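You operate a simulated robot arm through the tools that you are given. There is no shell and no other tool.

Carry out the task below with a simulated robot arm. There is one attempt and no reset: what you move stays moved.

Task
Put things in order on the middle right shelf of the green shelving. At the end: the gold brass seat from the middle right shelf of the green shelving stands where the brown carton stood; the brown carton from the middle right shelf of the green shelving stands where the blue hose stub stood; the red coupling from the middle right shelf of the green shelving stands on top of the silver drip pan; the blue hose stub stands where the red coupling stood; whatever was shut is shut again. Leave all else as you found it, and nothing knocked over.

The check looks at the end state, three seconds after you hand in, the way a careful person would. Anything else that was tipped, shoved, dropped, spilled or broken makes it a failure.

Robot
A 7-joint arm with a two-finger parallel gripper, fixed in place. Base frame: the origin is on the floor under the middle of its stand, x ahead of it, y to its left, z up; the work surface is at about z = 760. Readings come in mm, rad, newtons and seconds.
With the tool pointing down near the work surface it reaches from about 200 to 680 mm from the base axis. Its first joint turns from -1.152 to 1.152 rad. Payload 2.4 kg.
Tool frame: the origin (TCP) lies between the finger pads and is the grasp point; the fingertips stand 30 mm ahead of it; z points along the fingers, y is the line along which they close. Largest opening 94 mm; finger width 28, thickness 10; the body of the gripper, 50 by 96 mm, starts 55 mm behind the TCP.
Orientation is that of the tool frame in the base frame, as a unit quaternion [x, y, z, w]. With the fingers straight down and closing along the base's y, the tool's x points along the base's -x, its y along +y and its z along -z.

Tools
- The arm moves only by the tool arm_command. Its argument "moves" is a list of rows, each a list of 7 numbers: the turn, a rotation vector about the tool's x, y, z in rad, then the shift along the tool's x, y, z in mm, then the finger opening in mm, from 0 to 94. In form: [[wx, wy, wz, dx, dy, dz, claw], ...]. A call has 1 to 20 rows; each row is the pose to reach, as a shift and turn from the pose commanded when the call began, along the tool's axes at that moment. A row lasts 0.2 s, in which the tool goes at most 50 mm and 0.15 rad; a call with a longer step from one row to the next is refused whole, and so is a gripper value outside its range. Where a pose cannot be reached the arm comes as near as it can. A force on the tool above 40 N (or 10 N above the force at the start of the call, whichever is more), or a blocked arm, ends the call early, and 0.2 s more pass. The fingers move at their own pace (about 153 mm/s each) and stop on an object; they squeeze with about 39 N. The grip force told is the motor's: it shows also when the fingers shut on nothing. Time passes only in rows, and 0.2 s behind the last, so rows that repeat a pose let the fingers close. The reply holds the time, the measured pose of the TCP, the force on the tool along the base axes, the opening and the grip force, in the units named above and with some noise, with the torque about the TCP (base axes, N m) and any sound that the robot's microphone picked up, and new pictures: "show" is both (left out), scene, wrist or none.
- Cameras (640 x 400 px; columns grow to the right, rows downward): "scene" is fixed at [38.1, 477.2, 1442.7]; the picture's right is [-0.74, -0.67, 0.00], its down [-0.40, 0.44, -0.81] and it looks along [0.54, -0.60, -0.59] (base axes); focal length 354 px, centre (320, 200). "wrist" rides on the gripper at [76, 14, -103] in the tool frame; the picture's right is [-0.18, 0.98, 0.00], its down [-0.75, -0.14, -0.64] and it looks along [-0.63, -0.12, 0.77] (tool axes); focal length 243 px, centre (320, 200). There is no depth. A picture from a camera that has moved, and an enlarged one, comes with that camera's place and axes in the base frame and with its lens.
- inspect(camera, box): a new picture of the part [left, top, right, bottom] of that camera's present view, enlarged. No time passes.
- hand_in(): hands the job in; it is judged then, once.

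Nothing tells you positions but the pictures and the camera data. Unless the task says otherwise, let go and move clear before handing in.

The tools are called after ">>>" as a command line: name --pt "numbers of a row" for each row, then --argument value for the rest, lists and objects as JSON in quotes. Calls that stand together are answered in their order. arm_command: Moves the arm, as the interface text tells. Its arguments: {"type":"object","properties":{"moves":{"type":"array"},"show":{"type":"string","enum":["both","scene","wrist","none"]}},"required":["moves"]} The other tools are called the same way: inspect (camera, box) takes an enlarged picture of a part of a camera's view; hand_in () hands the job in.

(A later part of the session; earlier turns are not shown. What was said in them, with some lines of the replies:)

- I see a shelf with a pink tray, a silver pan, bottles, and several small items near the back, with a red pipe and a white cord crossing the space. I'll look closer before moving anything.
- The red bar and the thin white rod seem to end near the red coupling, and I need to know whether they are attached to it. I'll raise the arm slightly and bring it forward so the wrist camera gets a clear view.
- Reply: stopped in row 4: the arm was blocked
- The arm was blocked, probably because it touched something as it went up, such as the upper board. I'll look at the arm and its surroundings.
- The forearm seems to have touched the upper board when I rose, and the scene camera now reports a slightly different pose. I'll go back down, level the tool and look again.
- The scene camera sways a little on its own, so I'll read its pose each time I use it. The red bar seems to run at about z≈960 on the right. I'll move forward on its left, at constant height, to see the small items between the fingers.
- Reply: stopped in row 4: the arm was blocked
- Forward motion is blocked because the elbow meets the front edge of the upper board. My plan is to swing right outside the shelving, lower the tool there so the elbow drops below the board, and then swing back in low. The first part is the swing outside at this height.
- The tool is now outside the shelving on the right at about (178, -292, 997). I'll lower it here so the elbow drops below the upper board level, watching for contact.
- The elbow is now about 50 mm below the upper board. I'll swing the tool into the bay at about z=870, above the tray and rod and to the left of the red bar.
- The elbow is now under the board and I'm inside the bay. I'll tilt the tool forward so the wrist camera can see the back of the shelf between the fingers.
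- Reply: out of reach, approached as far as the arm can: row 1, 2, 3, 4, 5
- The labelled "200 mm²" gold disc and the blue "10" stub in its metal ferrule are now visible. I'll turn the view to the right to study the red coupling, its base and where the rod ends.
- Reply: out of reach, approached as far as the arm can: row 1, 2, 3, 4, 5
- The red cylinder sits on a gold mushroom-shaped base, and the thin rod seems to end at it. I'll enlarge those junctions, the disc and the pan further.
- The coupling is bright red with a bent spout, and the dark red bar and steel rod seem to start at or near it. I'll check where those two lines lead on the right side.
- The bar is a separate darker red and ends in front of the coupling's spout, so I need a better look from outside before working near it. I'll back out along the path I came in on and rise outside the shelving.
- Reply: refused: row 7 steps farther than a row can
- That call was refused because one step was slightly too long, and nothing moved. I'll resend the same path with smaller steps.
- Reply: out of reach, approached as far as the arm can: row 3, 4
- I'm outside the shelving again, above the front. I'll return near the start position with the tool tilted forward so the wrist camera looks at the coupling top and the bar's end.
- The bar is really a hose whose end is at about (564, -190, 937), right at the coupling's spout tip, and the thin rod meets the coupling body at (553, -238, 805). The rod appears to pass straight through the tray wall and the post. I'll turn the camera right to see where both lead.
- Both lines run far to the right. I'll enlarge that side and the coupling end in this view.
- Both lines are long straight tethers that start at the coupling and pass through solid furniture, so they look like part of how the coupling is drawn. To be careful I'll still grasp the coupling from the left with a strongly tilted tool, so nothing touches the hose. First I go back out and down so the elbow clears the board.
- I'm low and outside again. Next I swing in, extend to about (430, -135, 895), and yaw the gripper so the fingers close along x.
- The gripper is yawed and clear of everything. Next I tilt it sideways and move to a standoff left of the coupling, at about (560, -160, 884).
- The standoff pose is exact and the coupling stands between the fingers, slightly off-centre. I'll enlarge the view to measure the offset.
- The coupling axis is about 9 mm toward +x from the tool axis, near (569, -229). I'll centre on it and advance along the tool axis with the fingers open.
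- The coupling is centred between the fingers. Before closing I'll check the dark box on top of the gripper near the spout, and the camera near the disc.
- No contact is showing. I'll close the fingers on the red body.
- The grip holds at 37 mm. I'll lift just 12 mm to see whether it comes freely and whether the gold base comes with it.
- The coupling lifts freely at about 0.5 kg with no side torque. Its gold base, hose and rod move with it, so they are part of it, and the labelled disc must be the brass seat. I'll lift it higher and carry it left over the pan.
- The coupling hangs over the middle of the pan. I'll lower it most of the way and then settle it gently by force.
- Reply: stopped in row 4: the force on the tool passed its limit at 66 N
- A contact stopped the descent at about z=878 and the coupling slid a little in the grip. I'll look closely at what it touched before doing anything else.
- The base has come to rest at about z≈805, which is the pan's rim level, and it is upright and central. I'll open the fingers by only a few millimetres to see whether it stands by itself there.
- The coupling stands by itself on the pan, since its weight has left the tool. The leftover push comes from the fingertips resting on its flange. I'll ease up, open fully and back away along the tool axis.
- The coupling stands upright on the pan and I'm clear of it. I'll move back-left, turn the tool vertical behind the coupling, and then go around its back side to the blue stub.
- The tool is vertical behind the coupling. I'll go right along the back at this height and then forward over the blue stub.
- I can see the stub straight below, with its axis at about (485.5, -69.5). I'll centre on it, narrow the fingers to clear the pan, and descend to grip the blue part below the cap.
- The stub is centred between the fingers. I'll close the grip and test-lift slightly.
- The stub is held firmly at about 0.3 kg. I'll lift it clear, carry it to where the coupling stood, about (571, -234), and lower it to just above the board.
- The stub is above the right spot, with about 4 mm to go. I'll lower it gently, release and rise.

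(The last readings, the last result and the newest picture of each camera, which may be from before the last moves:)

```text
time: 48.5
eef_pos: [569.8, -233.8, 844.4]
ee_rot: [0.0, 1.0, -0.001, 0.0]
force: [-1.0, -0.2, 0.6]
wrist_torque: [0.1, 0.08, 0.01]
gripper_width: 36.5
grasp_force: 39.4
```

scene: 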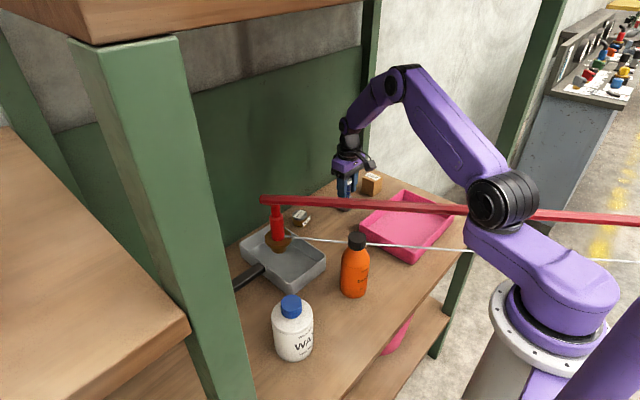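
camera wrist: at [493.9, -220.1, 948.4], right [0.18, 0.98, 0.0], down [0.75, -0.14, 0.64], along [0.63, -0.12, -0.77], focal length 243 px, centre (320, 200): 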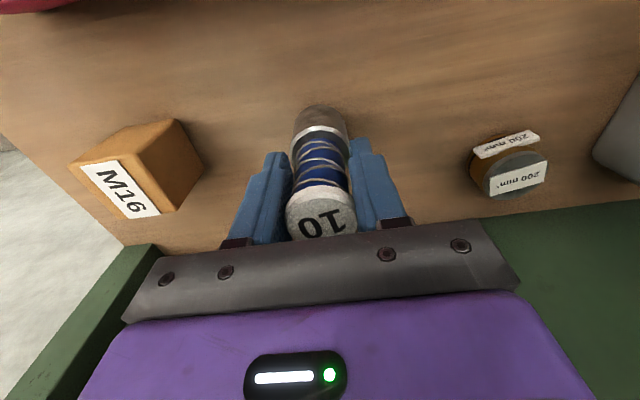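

The board now carries the stub's weight. I'll release it and rise straight up.

>>> arm_command --pt "0 0 0 0 0 0 42" --pt "0 0 0 0 0 0 55" --pt "0 0 0 0 0 0 66" --pt "0 0 0 0 0 -10 66" --pt "0 0 0 0 0 -35 66" --pt "0 0 0 0 0 -65 66" --pt "0 0 0 0 0 -95 66" --pt "0 0 0 0 0 -95 66" --show "both"

>>> inspect --camera "wrist" --box '[40, 60, 340, 240]'

>>> inspect --camera "scene" --box '[300, 150, 420, 240]'

```text
time: 50.3
eef_pos: [568.8, -234.3, 938.1]
ee_rot: [0.0, 1.0, -0.001, 0.0]
force: [-0.8, -0.5, 0.8]
wrist_torque: [0.01, 0.0, 0.03]
gripper_width: 66.0
grasp_force: 0.0
camera wrist: at [492.9, -220.2, 1039.7], right [0.18, 0.98, 0.0], down [0.75, -0.14, 0.64], along [0.63, -0.12, -0.77], focal length 243 px, centre (320, 200)
```

scene: 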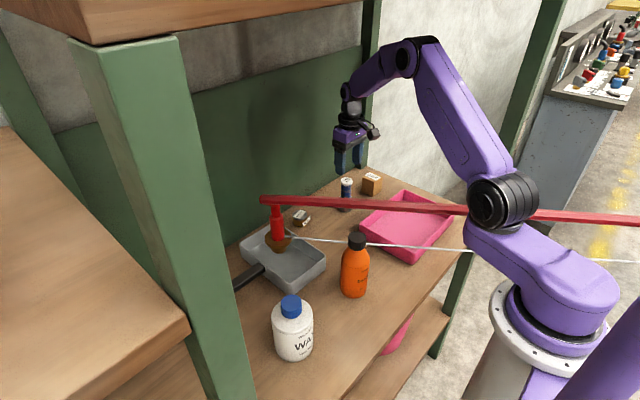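
wrist: 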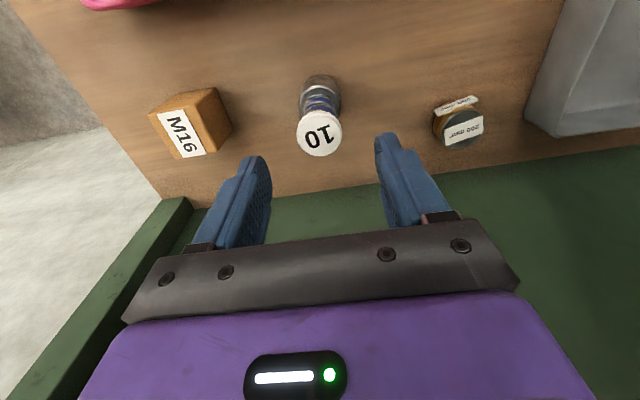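

```text
2.13 times, centred on (190, 150) of wrist
camera zoom: at [492.9, -220.2, 1039.7], right [0.18, 0.98, 0.0], down [0.75, -0.14, 0.64], along [0.63, -0.12, -0.77], focal length 518 px, centre (597, 307)
```

zoom: 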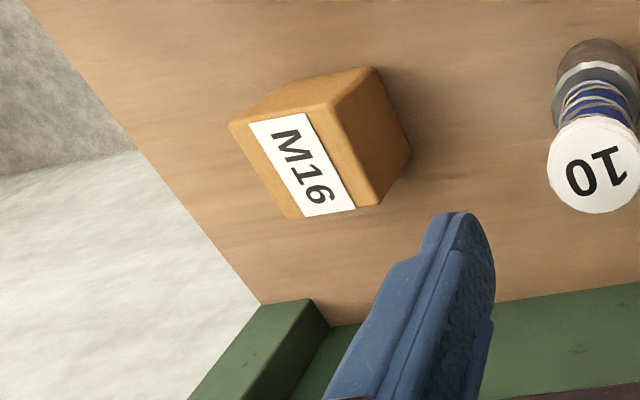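

```text
4.44 times, centred on (360, 195) of scene
camera zoom: at [38.1, 477.2, 1442.7], right [-0.74, -0.67, 0.0], down [-0.4, 0.44, -0.81], along [0.54, -0.6, -0.59], focal length 1573 px, centre (142, 222)
```

zoom: 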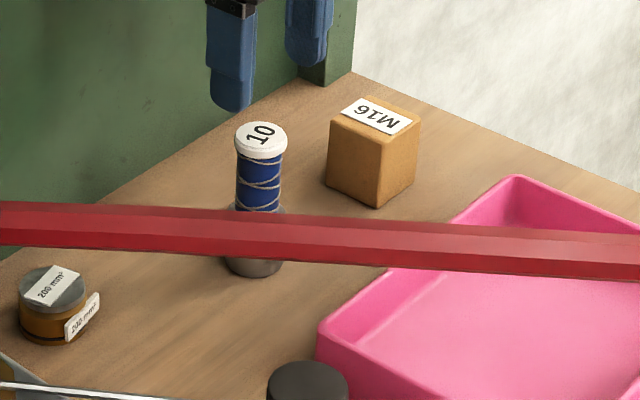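

The stub stands upright where the coupling stood. The carton is at about (572, -373.5), 50 mm wide and 51 mm tall, and near the reach limit. I'll tilt the tool forward slightly, which keeps the pads parallel to its sides, and hover over it.

>>> arm_command --pt "0 -0.08 0 -1 -30 5 66" --pt "0 -0.16 0 -2 -68 15 76" --pt "0 -0.25 0 -3 -105 25 84" --pt "0 -0.25 0 -3.2 -139.2 38 84" --pt "0 -0.25 0 -3.2 -139.2 38 84" --show "both"

>>> inspect --camera "wrist" --box '[200, 60, 440, 240]'

```text
time: 51.5
eef_pos: [573.2, -374.0, 901.0]
ee_rot: [0.0, 0.992, 0.0, 0.124]
force: [0.7, -0.7, -0.5]
wrist_torque: [-0.01, 0.01, -0.02]
gripper_width: 84.0
grasp_force: 0.0
camera wrist: at [474.2, -360.6, 979.3], right [0.18, 0.98, 0.04], down [0.57, -0.14, 0.81], along [0.8, -0.12, -0.59], focal length 243 px, centre (320, 200)
```

scene: 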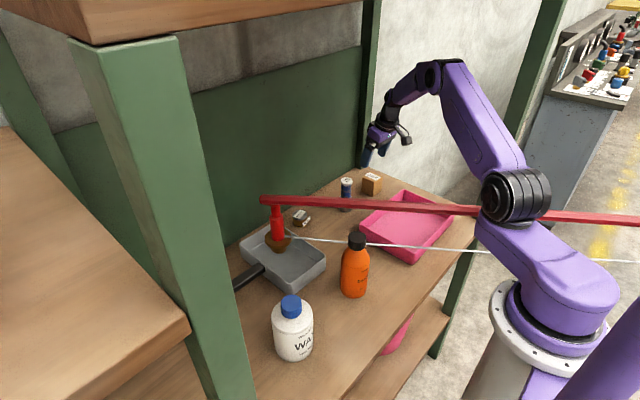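
wrist: 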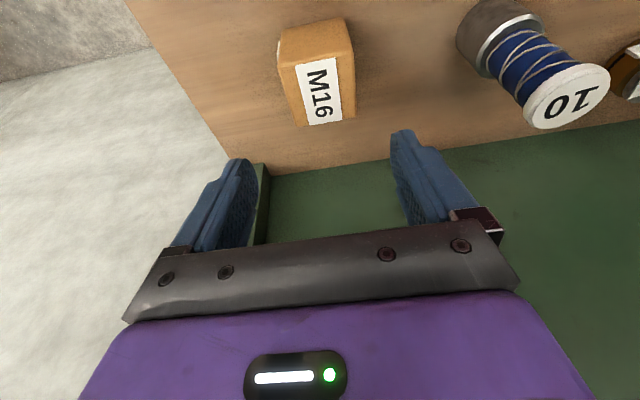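

```text
2.22 times, centred on (320, 150) of wrist
camera zoom: at [474.2, -360.6, 979.3], right [0.18, 0.98, 0.04], down [0.57, -0.14, 0.81], along [0.8, -0.12, -0.59], focal length 539 px, centre (320, 311)
```

zoom: 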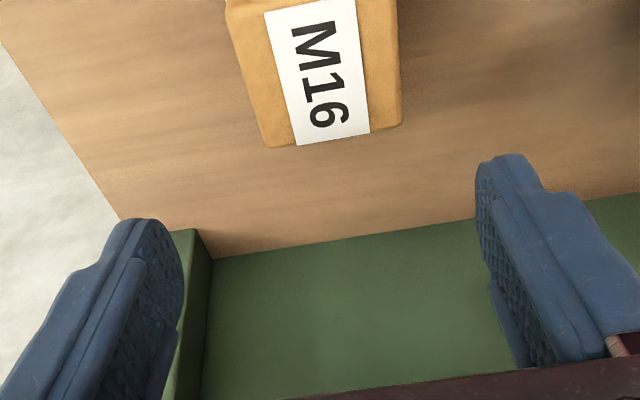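

I'm centred over the carton to within about 1 mm. I'll descend straight down, close, and test-lift.

>>> arm_command --pt "0 0 0 6.4 0.5 25.2 84" --pt "0 0 0 12.9 0.5 50.4 84" --pt "0 0 0 19.3 0.5 75.6 84" --pt "0 0 0 25.7 0.5 100.8 84" --pt "0 0 0 25.7 0.5 100.8 84" --show "both"

>>> inspect --camera "scene" --box '[330, 140, 430, 215]'

```text
time: 52.7
eef_pos: [573.4, -372.9, 795.3]
ee_rot: [0.0, 0.992, -0.001, 0.124]
force: [-0.2, 0.1, 0.2]
wrist_torque: [0.04, 0.02, -0.02]
gripper_width: 84.2
grasp_force: 0.0
camera wrist: at [473.0, -359.8, 874.8], right [0.18, 0.98, 0.04], down [0.57, -0.14, 0.81], along [0.8, -0.12, -0.59], focal length 243 px, centre (320, 200)
```

scene: 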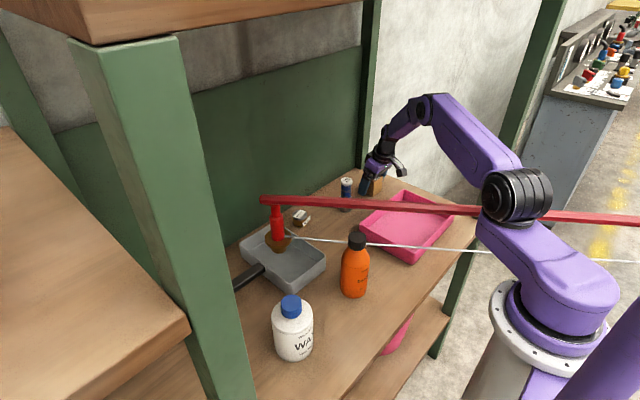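
wrist: 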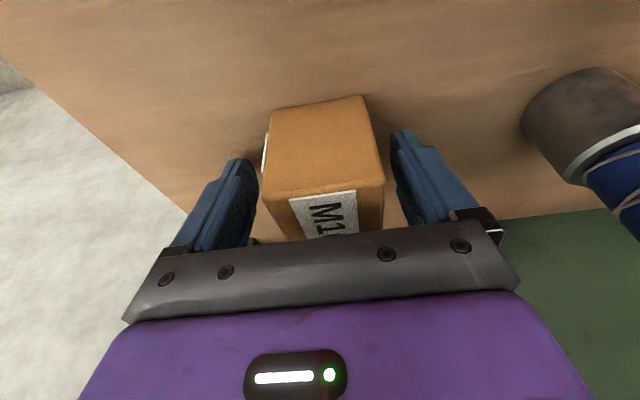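

```text
5.33 times, centred on (380, 178) of scene
camera zoom: at [38.1, 477.2, 1442.7], right [-0.74, -0.67, 0.0], down [-0.4, 0.44, -0.81], along [0.54, -0.6, -0.59], focal length 1888 px, centre (0, 320)
```

zoom: 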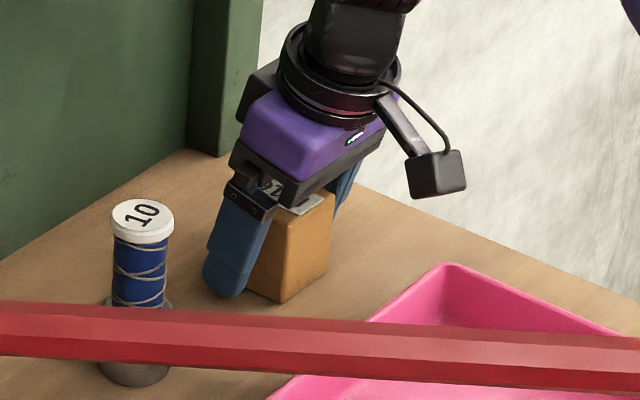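

The carton is between the fingers. I'll close and lift slightly.

>>> arm_command --pt "0 0 0 0 0 0 55" --pt "0 0 0 0 0 0 0" --pt "0 0 0 0 0 0 0" --pt "0 0 0 0 0 0 0" --pt "0 0 0 -1.2 0 -4.8 0" --pt "0 0 0 -3.7 0 -14.5 0" --pt "0 0 0 -3.7 0 -14.5 0" --show "both"

```text
time: 54.3
eef_pos: [572.6, -373.2, 810.6]
ee_rot: [0.0, 0.992, -0.001, 0.124]
force: [0.0, -0.5, -2.7]
wrist_torque: [-0.04, -0.02, 0.01]
gripper_width: 54.1
grasp_force: 38.8
camera wrist: at [473.6, -359.4, 890.1], right [0.18, 0.98, 0.04], down [0.57, -0.14, 0.81], along [0.8, -0.12, -0.59], focal length 243 px, centre (320, 200)
```

scene: 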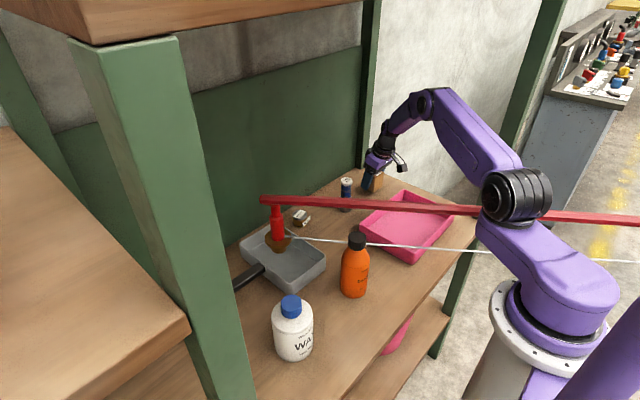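
wrist: 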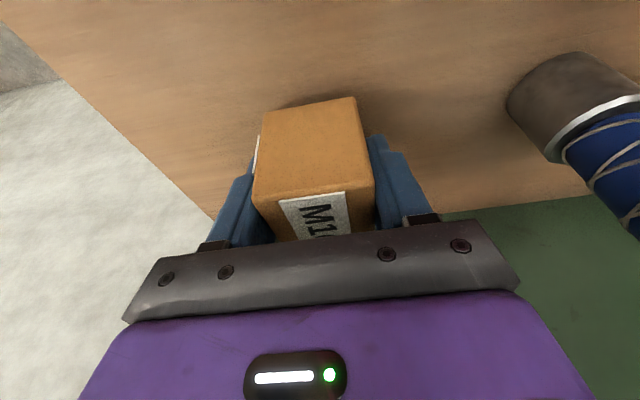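

The carton is held. I'll lift it well above the stub, carry it to the stub's old place at (486, -69), and lower it to about 10 mm above the board.

>>> arm_command --pt "0 0 0 -9.9 0 -38.8 0" --pt "0 0 0 -19.8 0 -77.5 0" --pt "0 0 0 -29.6 0 -116.3 0" --pt "0 0 0 -19.1 38 -119 0" --pt "0 0 0 -8.6 76 -121.7 0" --pt "0 0 0 1.9 114 -124.3 0" --pt "0 0 0 12.4 152 -127 0" --pt "0 0 0 22.9 190 -129.7 0" --pt "0 0 0 33.3 228 -132.4 0" --pt "0 0 0 43.8 266.2 -135 0" --pt "0 0 0 54.3 304.2 -137.7 0" --pt "0 0 0 54.3 304.2 -137.7 0" --pt "0 0 0 64.1 304.2 -98.9 0" --pt "0 0 0 72.8 304.2 -65 0" --pt "0 0 0 81.4 304.2 -31.1 0" --pt "0 0 0 85.1 304.2 -16.6 0" --pt "0 0 0 85.1 304.2 -16.6 0" --show "both"

>>> inspect --camera "scene" --box '[280, 180, 380, 260]'

```text
time: 57.9
eef_pos: [486.4, -69.9, 804.4]
ee_rot: [0.0, 0.992, -0.001, 0.124]
force: [0.6, 0.1, -3.2]
wrist_torque: [-0.03, 0.0, -0.01]
gripper_width: 54.3
grasp_force: 38.7
camera wrist: at [386.8, -55.0, 883.2], right [0.18, 0.98, 0.04], down [0.57, -0.14, 0.81], along [0.8, -0.12, -0.59], focal length 243 px, centre (320, 200)
```

scene: 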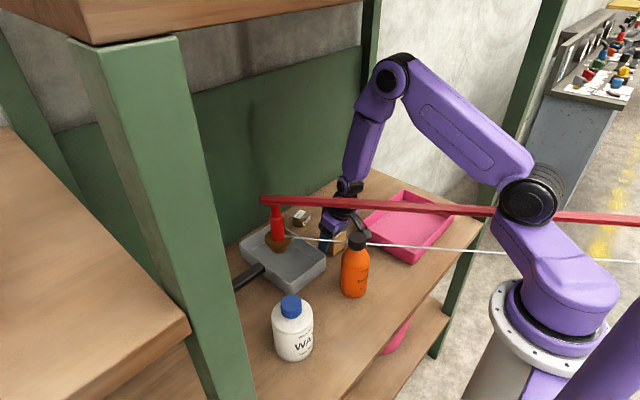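
wrist: 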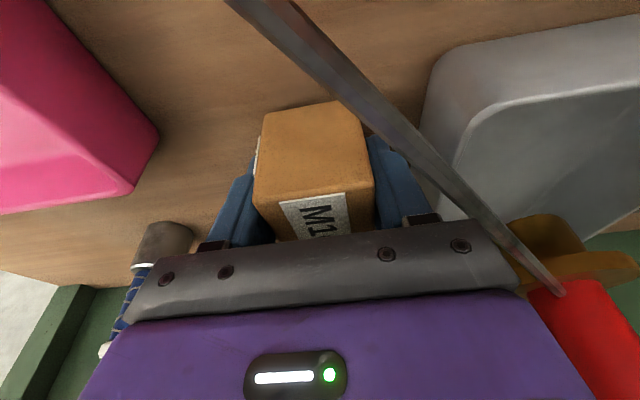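

```text
5.00 times, centred on (330, 220) of scene
camera zoom: at [38.1, 477.2, 1442.7], right [-0.74, -0.67, 0.0], down [-0.4, 0.44, -0.81], along [0.54, -0.6, -0.59], focal length 1770 px, centre (270, 100)
```

zoom: 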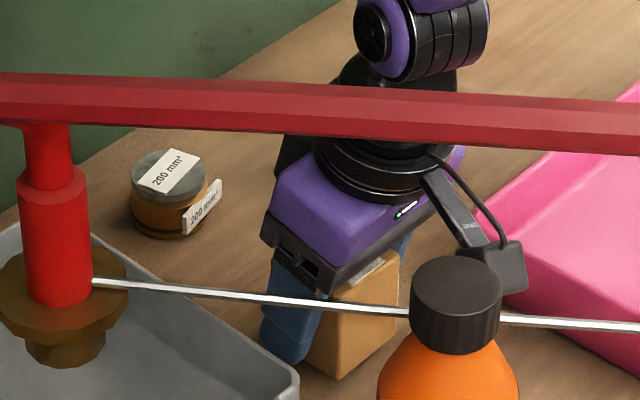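

The carton is over the stub's old place with about 9 mm to go. I'll lower it gently.

>>> arm_command --pt "0 0 0 0.8 1 3 0" --pt "0 0 0 1.5 1 6 0" --pt "0 0 0 2 1 8 0" --pt "0 0 0 2.2 1 8.9 0" --pt "0 0 0 2.2 1 8.9 0" --show "none"

```text
time: 59.1
eef_pos: [488.4, -68.6, 796.2]
ee_rot: [0.0, 0.992, -0.001, 0.124]
force: [0.5, 0.0, -3.7]
wrist_torque: [-0.05, -0.01, 0.02]
gripper_width: 54.2
grasp_force: 39.1
```

It isn't down yet, since the tool still carries its weight. I'll lower a little more.

>>> arm_command --pt "0 0 0 0.2 0 0.8 0" --pt "0 0 0 0.4 0 1.6 0" --pt "0 0 0 0.5 0 2.2 0" --pt "0 0 0 0.5 0 2.2 0" --show "none"

```text
time: 60.1
eef_pos: [486.9, -67.7, 795.6]
ee_rot: [-0.001, 0.992, 0.0, 0.125]
force: [-5.8, -0.5, 10.1]
wrist_torque: [0.06, -0.1, 0.05]
gripper_width: 54.1
grasp_force: 39.0
stopped in row 4: the force on the tool passed its limit at 41 N (the readings are from after the stop); the commanded pose is now the measured one
```

The carton is on the board. I'll open the fingers, staying clear of the pan wall, and rise straight up.

>>> arm_command --pt "0 0 0 0 0 0 57" --pt "0 0 0 0 0 0 64" --pt "0 0 0 0 0 0 68" --pt "0 0 0 -2.5 0 -9.7 68" --pt "0 0 0 -9.9 0 -38.8 68" --pt "0 0 0 -19.8 0 -77.5 68" --pt "0 0 0 -29.6 0 -116.3 68" --pt "0 0 0 -29.6 0 -116.3 68" --show "both"

>>> inspect --camera "scene" --box '[270, 170, 390, 260]'

```text
time: 61.9
eef_pos: [487.5, -69.1, 914.5]
ee_rot: [0.0, 0.992, 0.0, 0.125]
force: [-0.1, -0.4, -0.2]
wrist_torque: [0.02, -0.07, 0.01]
gripper_width: 67.8
grasp_force: 0.1
camera wrist: at [387.5, -55.9, 993.3], right [0.18, 0.98, 0.04], down [0.57, -0.14, 0.81], along [0.8, -0.12, -0.59], focal length 243 px, centre (320, 200)
```

scene: 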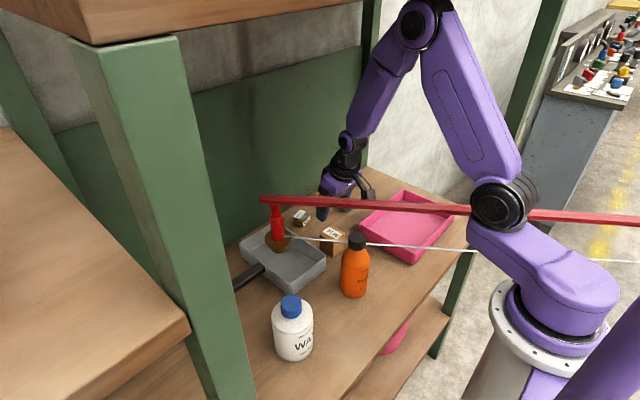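
wrist: 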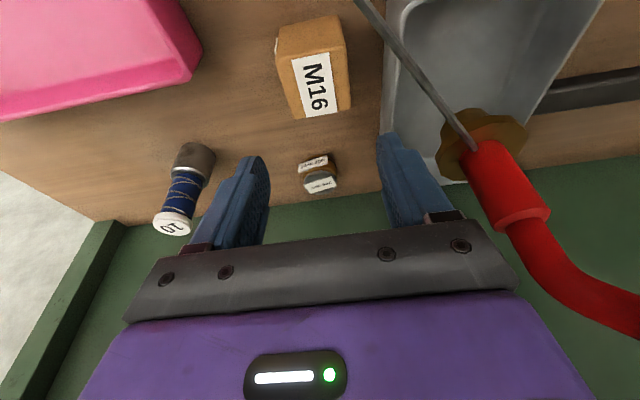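

```text
4.44 times, centred on (330, 215) of scene
camera zoom: at [38.0, 477.2, 1442.7], right [-0.74, -0.67, 0.0], down [-0.4, 0.44, -0.81], along [0.54, -0.6, -0.59], focal length 1573 px, centre (276, 133)
```

zoom: 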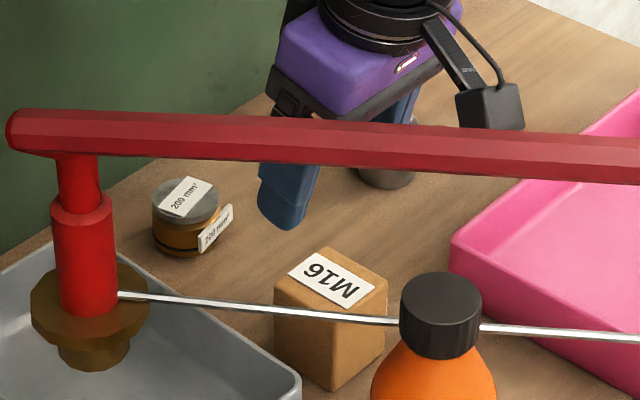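

The carton stands where the stub was. Next is the brass seat, the labelled disc, so I'll measure its position from here.

>>> inspect --camera "wrist" --box '[270, 120, 390, 220]'

>>> inspect --camera "scene" --box '[280, 200, 324, 232]'

```text
4.00 times, centred on (330, 170) of wrist
camera zoom: at [387.5, -55.9, 993.3], right [0.18, 0.98, 0.04], down [0.57, -0.14, 0.81], along [0.8, -0.12, -0.59], focal length 970 px, centre (280, 320)
```

zoom: 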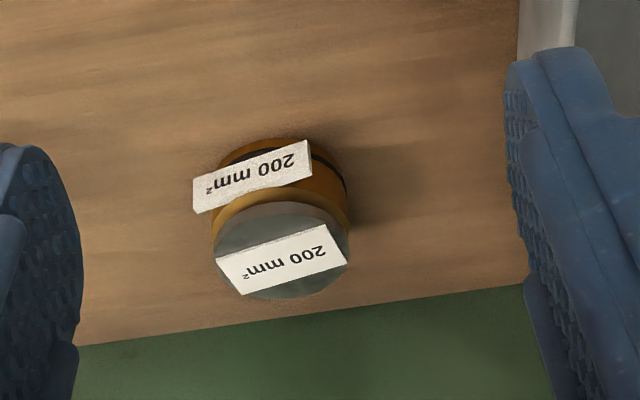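

```text
12.50 times, centred on (302, 216) of scene
camera zoom: at [38.0, 477.2, 1442.7], right [-0.74, -0.67, 0.0], down [-0.4, 0.44, -0.81], along [0.54, -0.6, -0.59], focal length 4425 px, centre (545, 0)
```

zoom: 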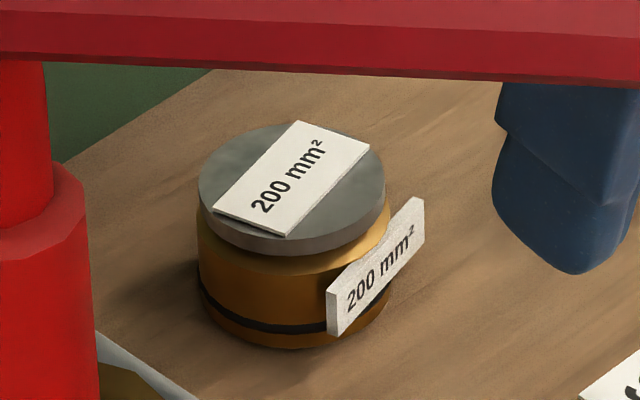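

The seat is at about (628.5, -90), 44 mm across, with its top at z≈788. Its side tag faces the robot, so closing along y misses it. I'll move over it and descend.

>>> arm_command --pt "0 0 0 -32.7 -5 16 68" --pt "0 0 0 -65.4 -10 32 68" --pt "0 0 0 -98 -15 48 68" --pt "0 0 0 -130.7 -20.4 64.3 68" --pt "0 0 0 -130.7 -20.4 64.3 68" --pt "0 0 0 -123.3 -20.4 93.4 68" --pt "0 0 0 -116 -20.4 122.5 68" --pt "0 0 0 -110.5 -20.4 143.5 68" --pt "0 0 0 -110.5 -20.4 143.5 68" --show "both"

>>> inspect --camera "wrist" --box '[220, 90, 430, 240]'

>>> inspect --camera "scene" --box '[270, 170, 350, 240]'

```text
time: 63.9
eef_pos: [629.9, -90.0, 804.2]
ee_rot: [0.0, 0.992, -0.001, 0.126]
force: [0.2, 0.6, 0.6]
wrist_torque: [-0.02, -0.01, 0.0]
gripper_width: 67.8
grasp_force: 0.1
camera wrist: at [529.3, -75.7, 882.8], right [0.18, 0.98, 0.04], down [0.57, -0.14, 0.81], along [0.8, -0.12, -0.58], focal length 243 px, centre (320, 200)
```

scene: 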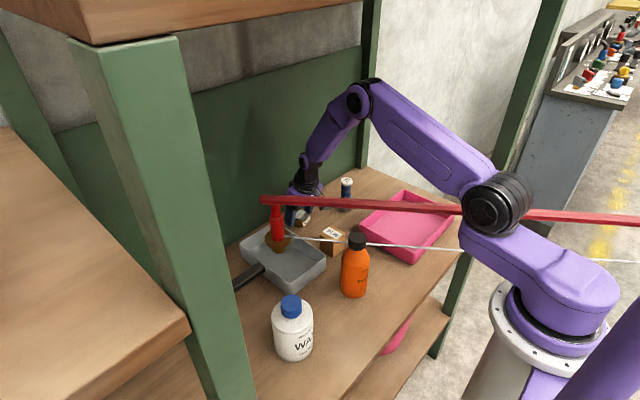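
wrist: 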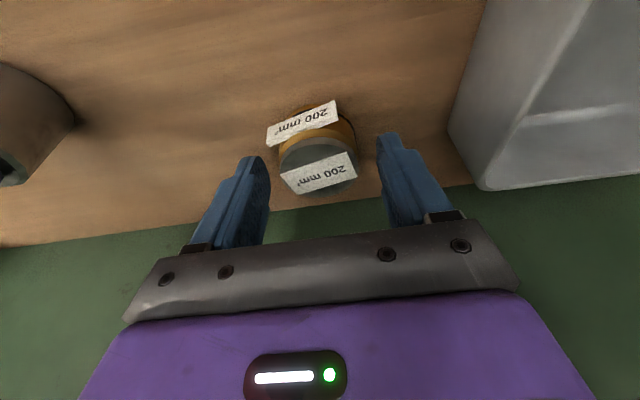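

```text
2.67 times, centred on (325, 165) of wrist
camera zoom: at [529.3, -75.7, 882.8], right [0.18, 0.98, 0.04], down [0.57, -0.14, 0.81], along [0.8, -0.12, -0.58], focal length 647 px, centre (307, 293)
```

zoom: 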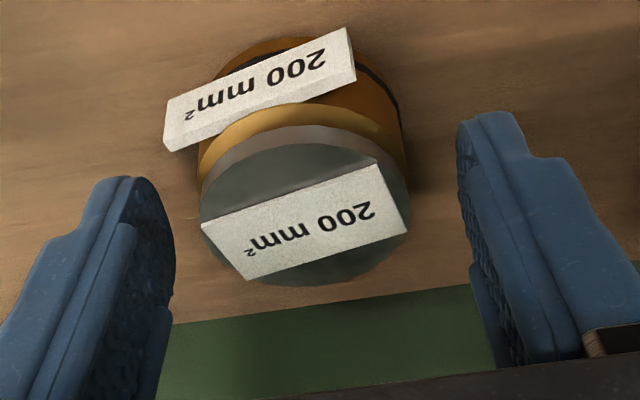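

```text
5.71 times, centred on (310, 205) of scene
camera zoom: at [38.1, 477.2, 1442.7], right [-0.74, -0.67, 0.0], down [-0.4, 0.44, -0.81], along [0.54, -0.6, -0.59], focal length 2023 px, centre (377, 171)
```

zoom: 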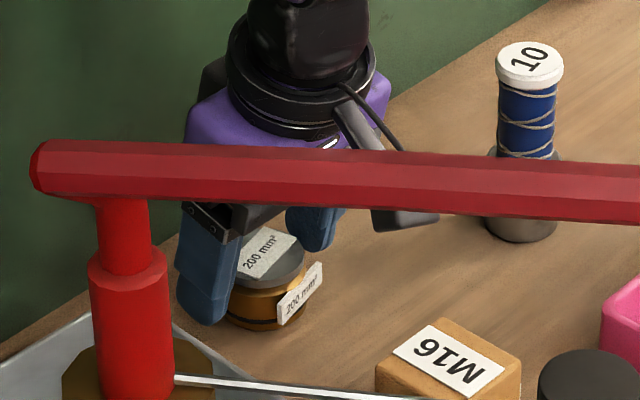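

The seat is centred. I'll go down the last 9 mm, close and lift slightly.

>>> arm_command --pt "0 0 0 0.7 0 4.7 68" --pt "0 0 0 1.4 0 9.4 68" --pt "0 0 0 1.4 0 9.4 68" --pt "0 0 0 1.4 0 9.4 50" --pt "0 0 0 1.4 0 9.4 0" --pt "0 0 0 1.4 0 9.4 0" --pt "0 0 0 1.4 0 9.4 0" --show "both"

>>> inspect --camera "wrist" --box '[220, 90, 430, 240]'

```text
time: 65.5
eef_pos: [630.1, -89.5, 795.9]
ee_rot: [0.0, 0.992, -0.001, 0.126]
force: [-0.8, -1.2, 1.0]
wrist_torque: [-0.01, -0.08, -0.03]
gripper_width: 44.2
grasp_force: 39.1
camera wrist: at [530.6, -75.0, 873.1], right [0.18, 0.98, 0.04], down [0.57, -0.14, 0.81], along [0.8, -0.12, -0.58], focal length 243 px, centre (320, 200)
```

scene: 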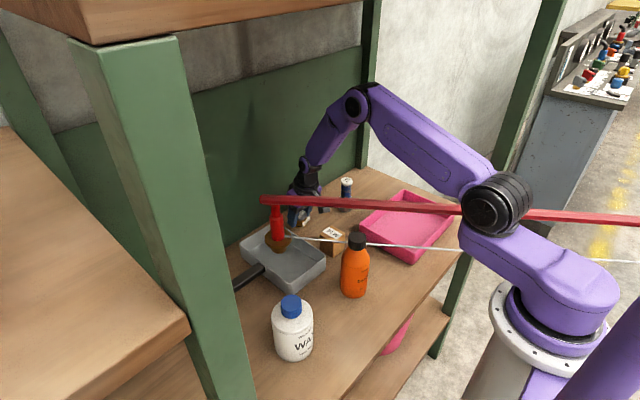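
wrist: 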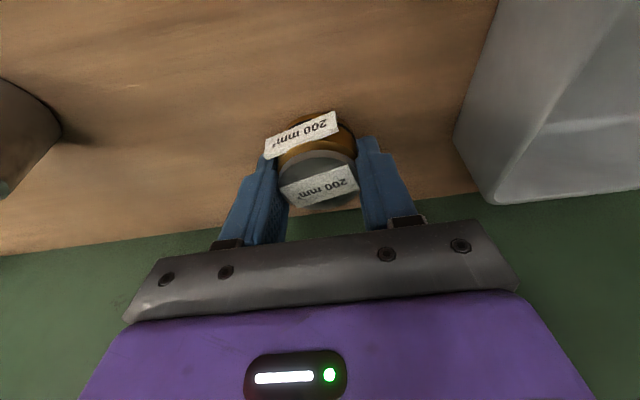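

```text
2.67 times, centred on (325, 165) of wrist
camera zoom: at [530.6, -75.0, 873.1], right [0.18, 0.98, 0.04], down [0.57, -0.14, 0.81], along [0.8, -0.12, -0.58], focal length 647 px, centre (307, 293)
```

zoom: 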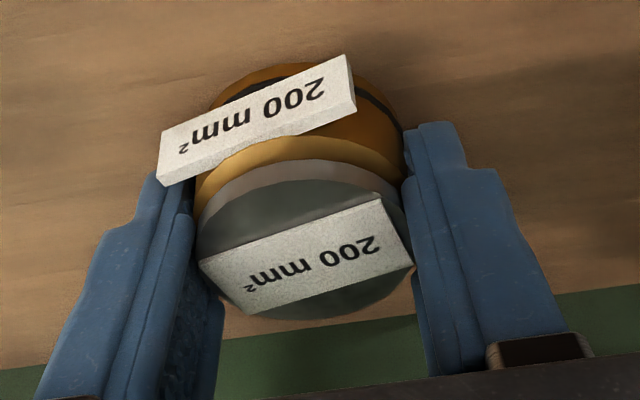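

The seat is gripped at 44 mm. I'll lift it high enough to clear the stub and check the grip.

>>> arm_command --pt "0 0 0 -1.2 0 -4.8 0" --pt "0 0 0 -6.2 0 -24.2 0" --pt "0 0 0 -14.8 0 -58.1 0" --pt "0 0 0 -24.7 0 -96.9 0" --pt "0 0 0 -33.6 0 -131.8 0" --pt "0 0 0 -33.6 0 -131.8 0" --show "both"

>>> inspect --camera "wrist" --box '[220, 90, 430, 240]'

```text
time: 66.9
eef_pos: [631.7, -87.1, 930.0]
ee_rot: [0.0, 0.992, -0.001, 0.126]
force: [0.5, 0.4, -3.5]
wrist_torque: [-0.01, 0.0, -0.02]
gripper_width: 44.3
grasp_force: 39.2
camera wrist: at [530.8, -73.0, 1008.7], right [0.18, 0.98, 0.04], down [0.57, -0.14, 0.81], along [0.8, -0.12, -0.59], focal length 243 px, centre (320, 200)
```

scene: 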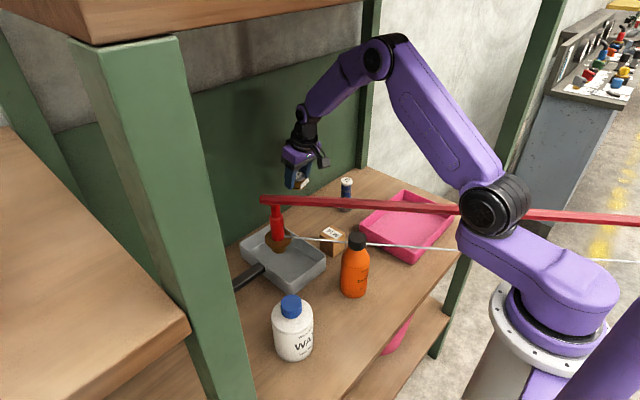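
wrist: 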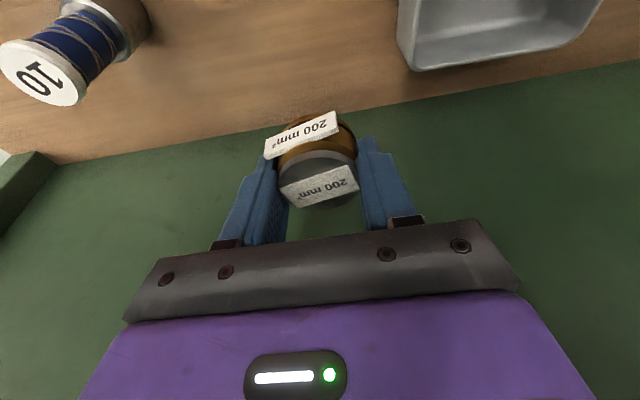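

```text
2.67 times, centred on (325, 165) of wrist
camera zoom: at [530.8, -73.0, 1008.7], right [0.18, 0.98, 0.04], down [0.57, -0.14, 0.81], along [0.8, -0.12, -0.59], focal length 647 px, centre (307, 293)
```

zoom: 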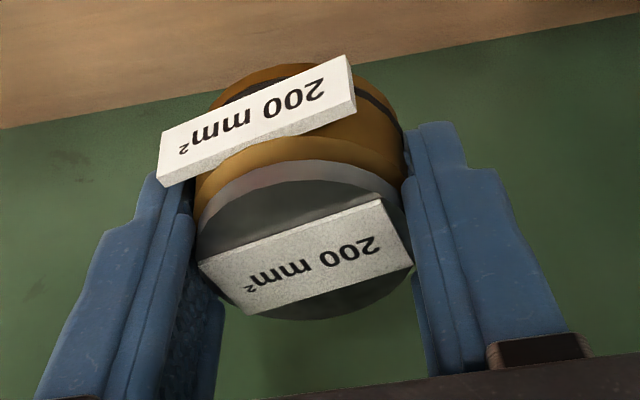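

The grip is secure at about 0.35 kg. I'll carry the seat over to the carton's old place at this height.

>>> arm_command --pt "0 0 0 6.8 -35.6 -1.7 0" --pt "0 0 0 13.7 -71.1 -3.5 0" --pt "0 0 0 20.5 -106.7 -5.2 0" --pt "0 0 0 27.4 -142.3 -7 0" --pt "0 0 0 34.2 -177.8 -8.7 0" --pt "0 0 0 41 -213.4 -10.4 0" --pt "0 0 0 47.9 -249 -12.2 0" --pt "0 0 0 54.7 -284.5 -13.9 0" --pt "0 0 0 54.7 -284.5 -13.9 0" --pt "0 0 0 54.7 -284.5 -13.9 0" --show "both"

```text
time: 69.1
eef_pos: [573.8, -373.9, 929.4]
ee_rot: [0.0, 0.992, -0.001, 0.125]
force: [-0.1, -0.2, -4.0]
wrist_torque: [0.0, -0.01, -0.01]
gripper_width: 44.6
grasp_force: 38.9
camera wrist: at [473.9, -359.7, 1008.0], right [0.18, 0.98, 0.04], down [0.57, -0.14, 0.81], along [0.8, -0.12, -0.59], focal length 243 px, centre (320, 200)
```

scene: 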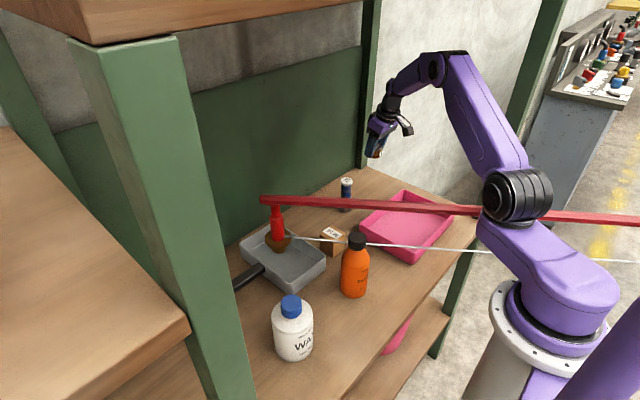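
wrist: 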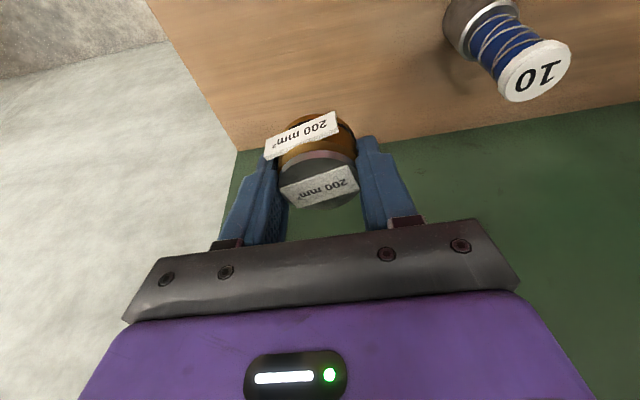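

I'm over the carton's old place. I'll lower the seat to about 7 mm above the board.

>>> arm_command --pt "0 0 0 7.8 0.8 30.5 0" --pt "0 0 0 15.6 0.8 61 0" --pt "0 0 0 23.3 0.8 91.6 0" --pt "0 0 0 31.1 0.8 122.1 0" --pt "0 0 0 31.1 0.8 122.1 0" --show "both"

>>> inspect --camera "scene" --box '[330, 140, 430, 215]'

```text
time: 70.3
eef_pos: [575.3, -373.9, 801.6]
ee_rot: [0.0, 0.992, -0.001, 0.125]
force: [0.3, 1.0, -4.1]
wrist_torque: [0.0, 0.0, 0.02]
gripper_width: 44.4
grasp_force: 38.9
camera wrist: at [475.5, -360.9, 880.8], right [0.18, 0.98, 0.04], down [0.57, -0.14, 0.81], along [0.8, -0.12, -0.59], focal length 243 px, centre (320, 200)
```

scene: 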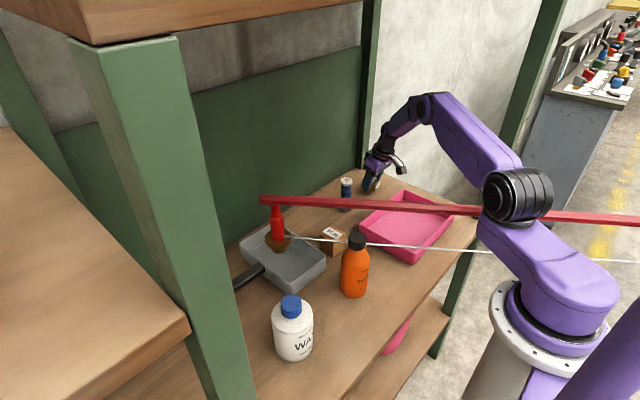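
wrist: 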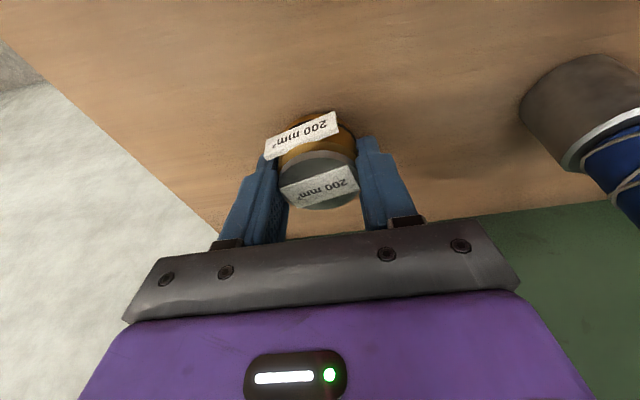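

```text
5.33 times, centred on (380, 178) of scene
camera zoom: at [38.1, 477.1, 1442.7], right [-0.74, -0.67, 0.0], down [-0.4, 0.44, -0.81], along [0.54, -0.6, -0.59], focal length 1888 px, centre (0, 320)
```

zoom: 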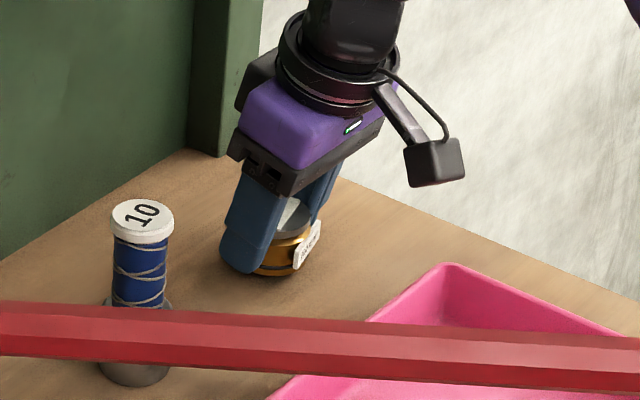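

It's aligned. I'll lower it the last few millimetres in small steps.

>>> arm_command --pt "0 0 0 0.5 0 2 0" --pt "0 0 0 0.9 0 3.5 0" --pt "0 0 0 1.2 0 4.8 0" --pt "0 0 0 1.4 0 5.6 0" --pt "0 0 0 1.4 0 5.6 0" --show "none"

```text
time: 71.5
eef_pos: [575.2, -371.9, 797.6]
ee_rot: [0.0, 0.992, -0.001, 0.126]
force: [-0.2, -0.2, -4.2]
wrist_torque: [0.0, 0.0, -0.02]
gripper_width: 44.1
grasp_force: 39.3
```

The tool still carries its weight, so I'll lower a little more.

>>> arm_command --pt "0 0 0 0.2 0 0.8 0" --pt "0 0 0 0.4 0 1.5 0" --pt "0 0 0 0.5 0 2.1 0" --pt "0 0 0 0.5 0 2.1 0" --show "none"

```text
time: 72.5
eef_pos: [573.9, -372.2, 797.2]
ee_rot: [0.0, 0.992, 0.0, 0.124]
force: [0.5, -0.3, -3.8]
wrist_torque: [0.01, 0.01, 0.01]
gripper_width: 44.2
grasp_force: 39.1
```

>>> arm_command --pt "0 0 0 0.2 0 0.7 0" --pt "0 0 0 0.4 0 1.4 0" --pt "0 0 0 0.5 0 2.1 0" --pt "0 0 0 0.7 0 2.8 0" --pt "0 0 0 0.7 0 2.8 0" --show "none"

```text
time: 73.7
eef_pos: [575.4, -372.3, 794.9]
ee_rot: [0.0, 0.992, -0.001, 0.126]
force: [-1.3, 1.6, 2.1]
wrist_torque: [0.19, 0.05, 0.01]
gripper_width: 44.3
grasp_force: 38.6
```

The seat is on the board. I'll release it and rise straight up.

>>> arm_command --pt "0 0 0 0 0 0 47" --pt "0 0 0 0 0 0 56" --pt "0 0 0 0 0 0 68" --pt "0 0 0 -2.5 0 -9.7 68" --pt "0 0 0 -9.9 0 -38.8 68" --pt "0 0 0 -19.8 0 -77.5 68" --pt "0 0 0 -29.6 0 -116.3 68" --pt "0 0 0 -29.6 0 -116.3 68" --show "both"

>>> inspect --camera "scene" --box '[320, 140, 440, 225]'

>>> inspect --camera "scene" --box '[220, 180, 360, 300]'

```text
time: 75.5
eef_pos: [572.8, -371.5, 913.7]
ee_rot: [0.0, 0.992, -0.001, 0.125]
force: [-0.9, 0.1, 0.9]
wrist_torque: [-0.03, 0.02, 0.03]
gripper_width: 68.0
grasp_force: 0.1
camera wrist: at [473.2, -357.5, 993.0], right [0.18, 0.98, 0.04], down [0.57, -0.14, 0.81], along [0.8, -0.12, -0.59], focal length 243 px, centre (320, 200)
```

scene: 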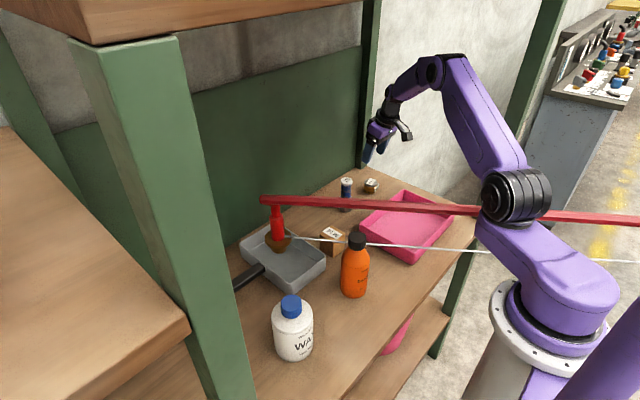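
wrist: 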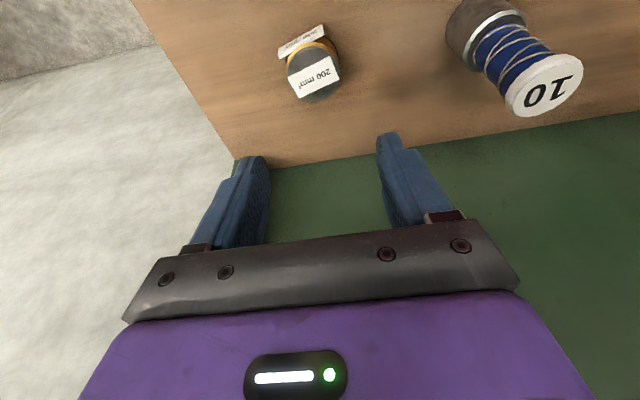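

```text
4.71 times, centred on (380, 182) of scene
camera zoom: at [38.1, 477.2, 1442.7], right [-0.74, -0.67, 0.0], down [-0.4, 0.44, -0.81], along [0.54, -0.6, -0.59], focal length 1666 px, centre (38, 282)
```

zoom: 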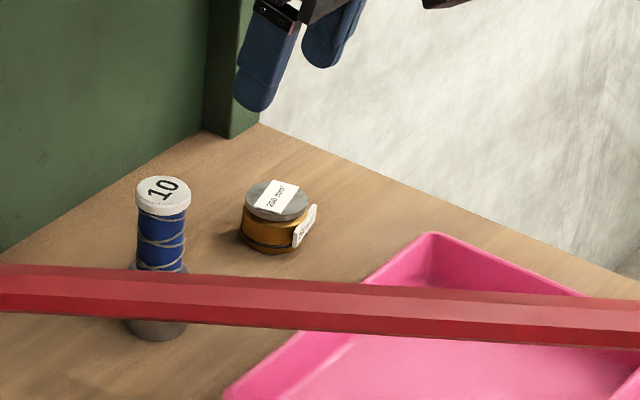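

```text
3.33 times, centred on (290, 240) of scene
camera zoom: at [38.1, 477.2, 1442.7], right [-0.74, -0.67, 0.0], down [-0.4, 0.44, -0.81], along [0.54, -0.6, -0.59], focal length 1180 px, centre (420, 67)
```

zoom: 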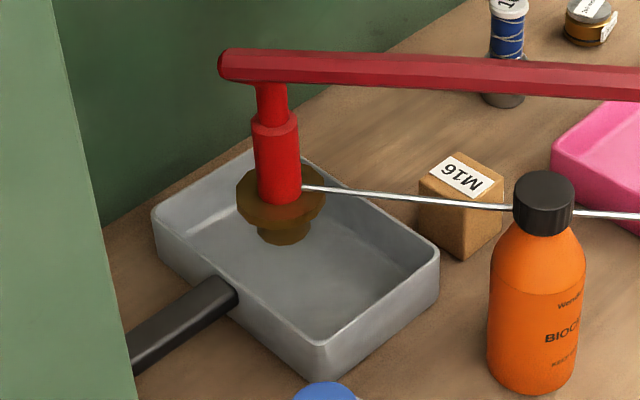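

Everything is in place:
- The seat is at about (573, -372), where the carton was.
- The carton is at (487, -69), where the stub was.
- The stub is at (570, -234), where the coupling was.
- The coupling stands upright on the pan, at rim height.

The bottles, tray and pan are unmoved, nothing had been opened, and the gripper is open and well clear, so I'm handing in.

>>> hand_in

```text
The job is handed in.
```

I've handed the job in, and all four items were in their new places when I last checked the pictures. No result has come back yet.

| Item | Now stands | Position (x, y in mm) |
|---|---|---|
| Gold brass seat (disc labelled "200 mm²") | where the brown carton stood | about (573, -372) |
| Brown carton | where the blue hose stub stood | about (487, -69) |
| Blue hose stub | where the red coupling stood | about (570, -234) |
| Red coupling | upright on the silver drip pan, near its middle | about (555, 55) |

- **Coupling height:** The coupling rests at the level of the pan's rim, not on its floor. Something solid stopped it there as I lowered it, and it slid slightly in the grip. It then stood by itself for about 40 seconds.
- **Early contact:** Near the start, the arm was stopped twice, most likely by its elbow against the edge of the upper shelf. The scene camera shifted briefly and then returned to its original position. I saw no lasting effect, but I could not see what, if anything, stands on that shelf.
- **Everything else:** The bottles, tray and pan looked unmoved, and I opened nothing. The gripper is empty and well above the seat.
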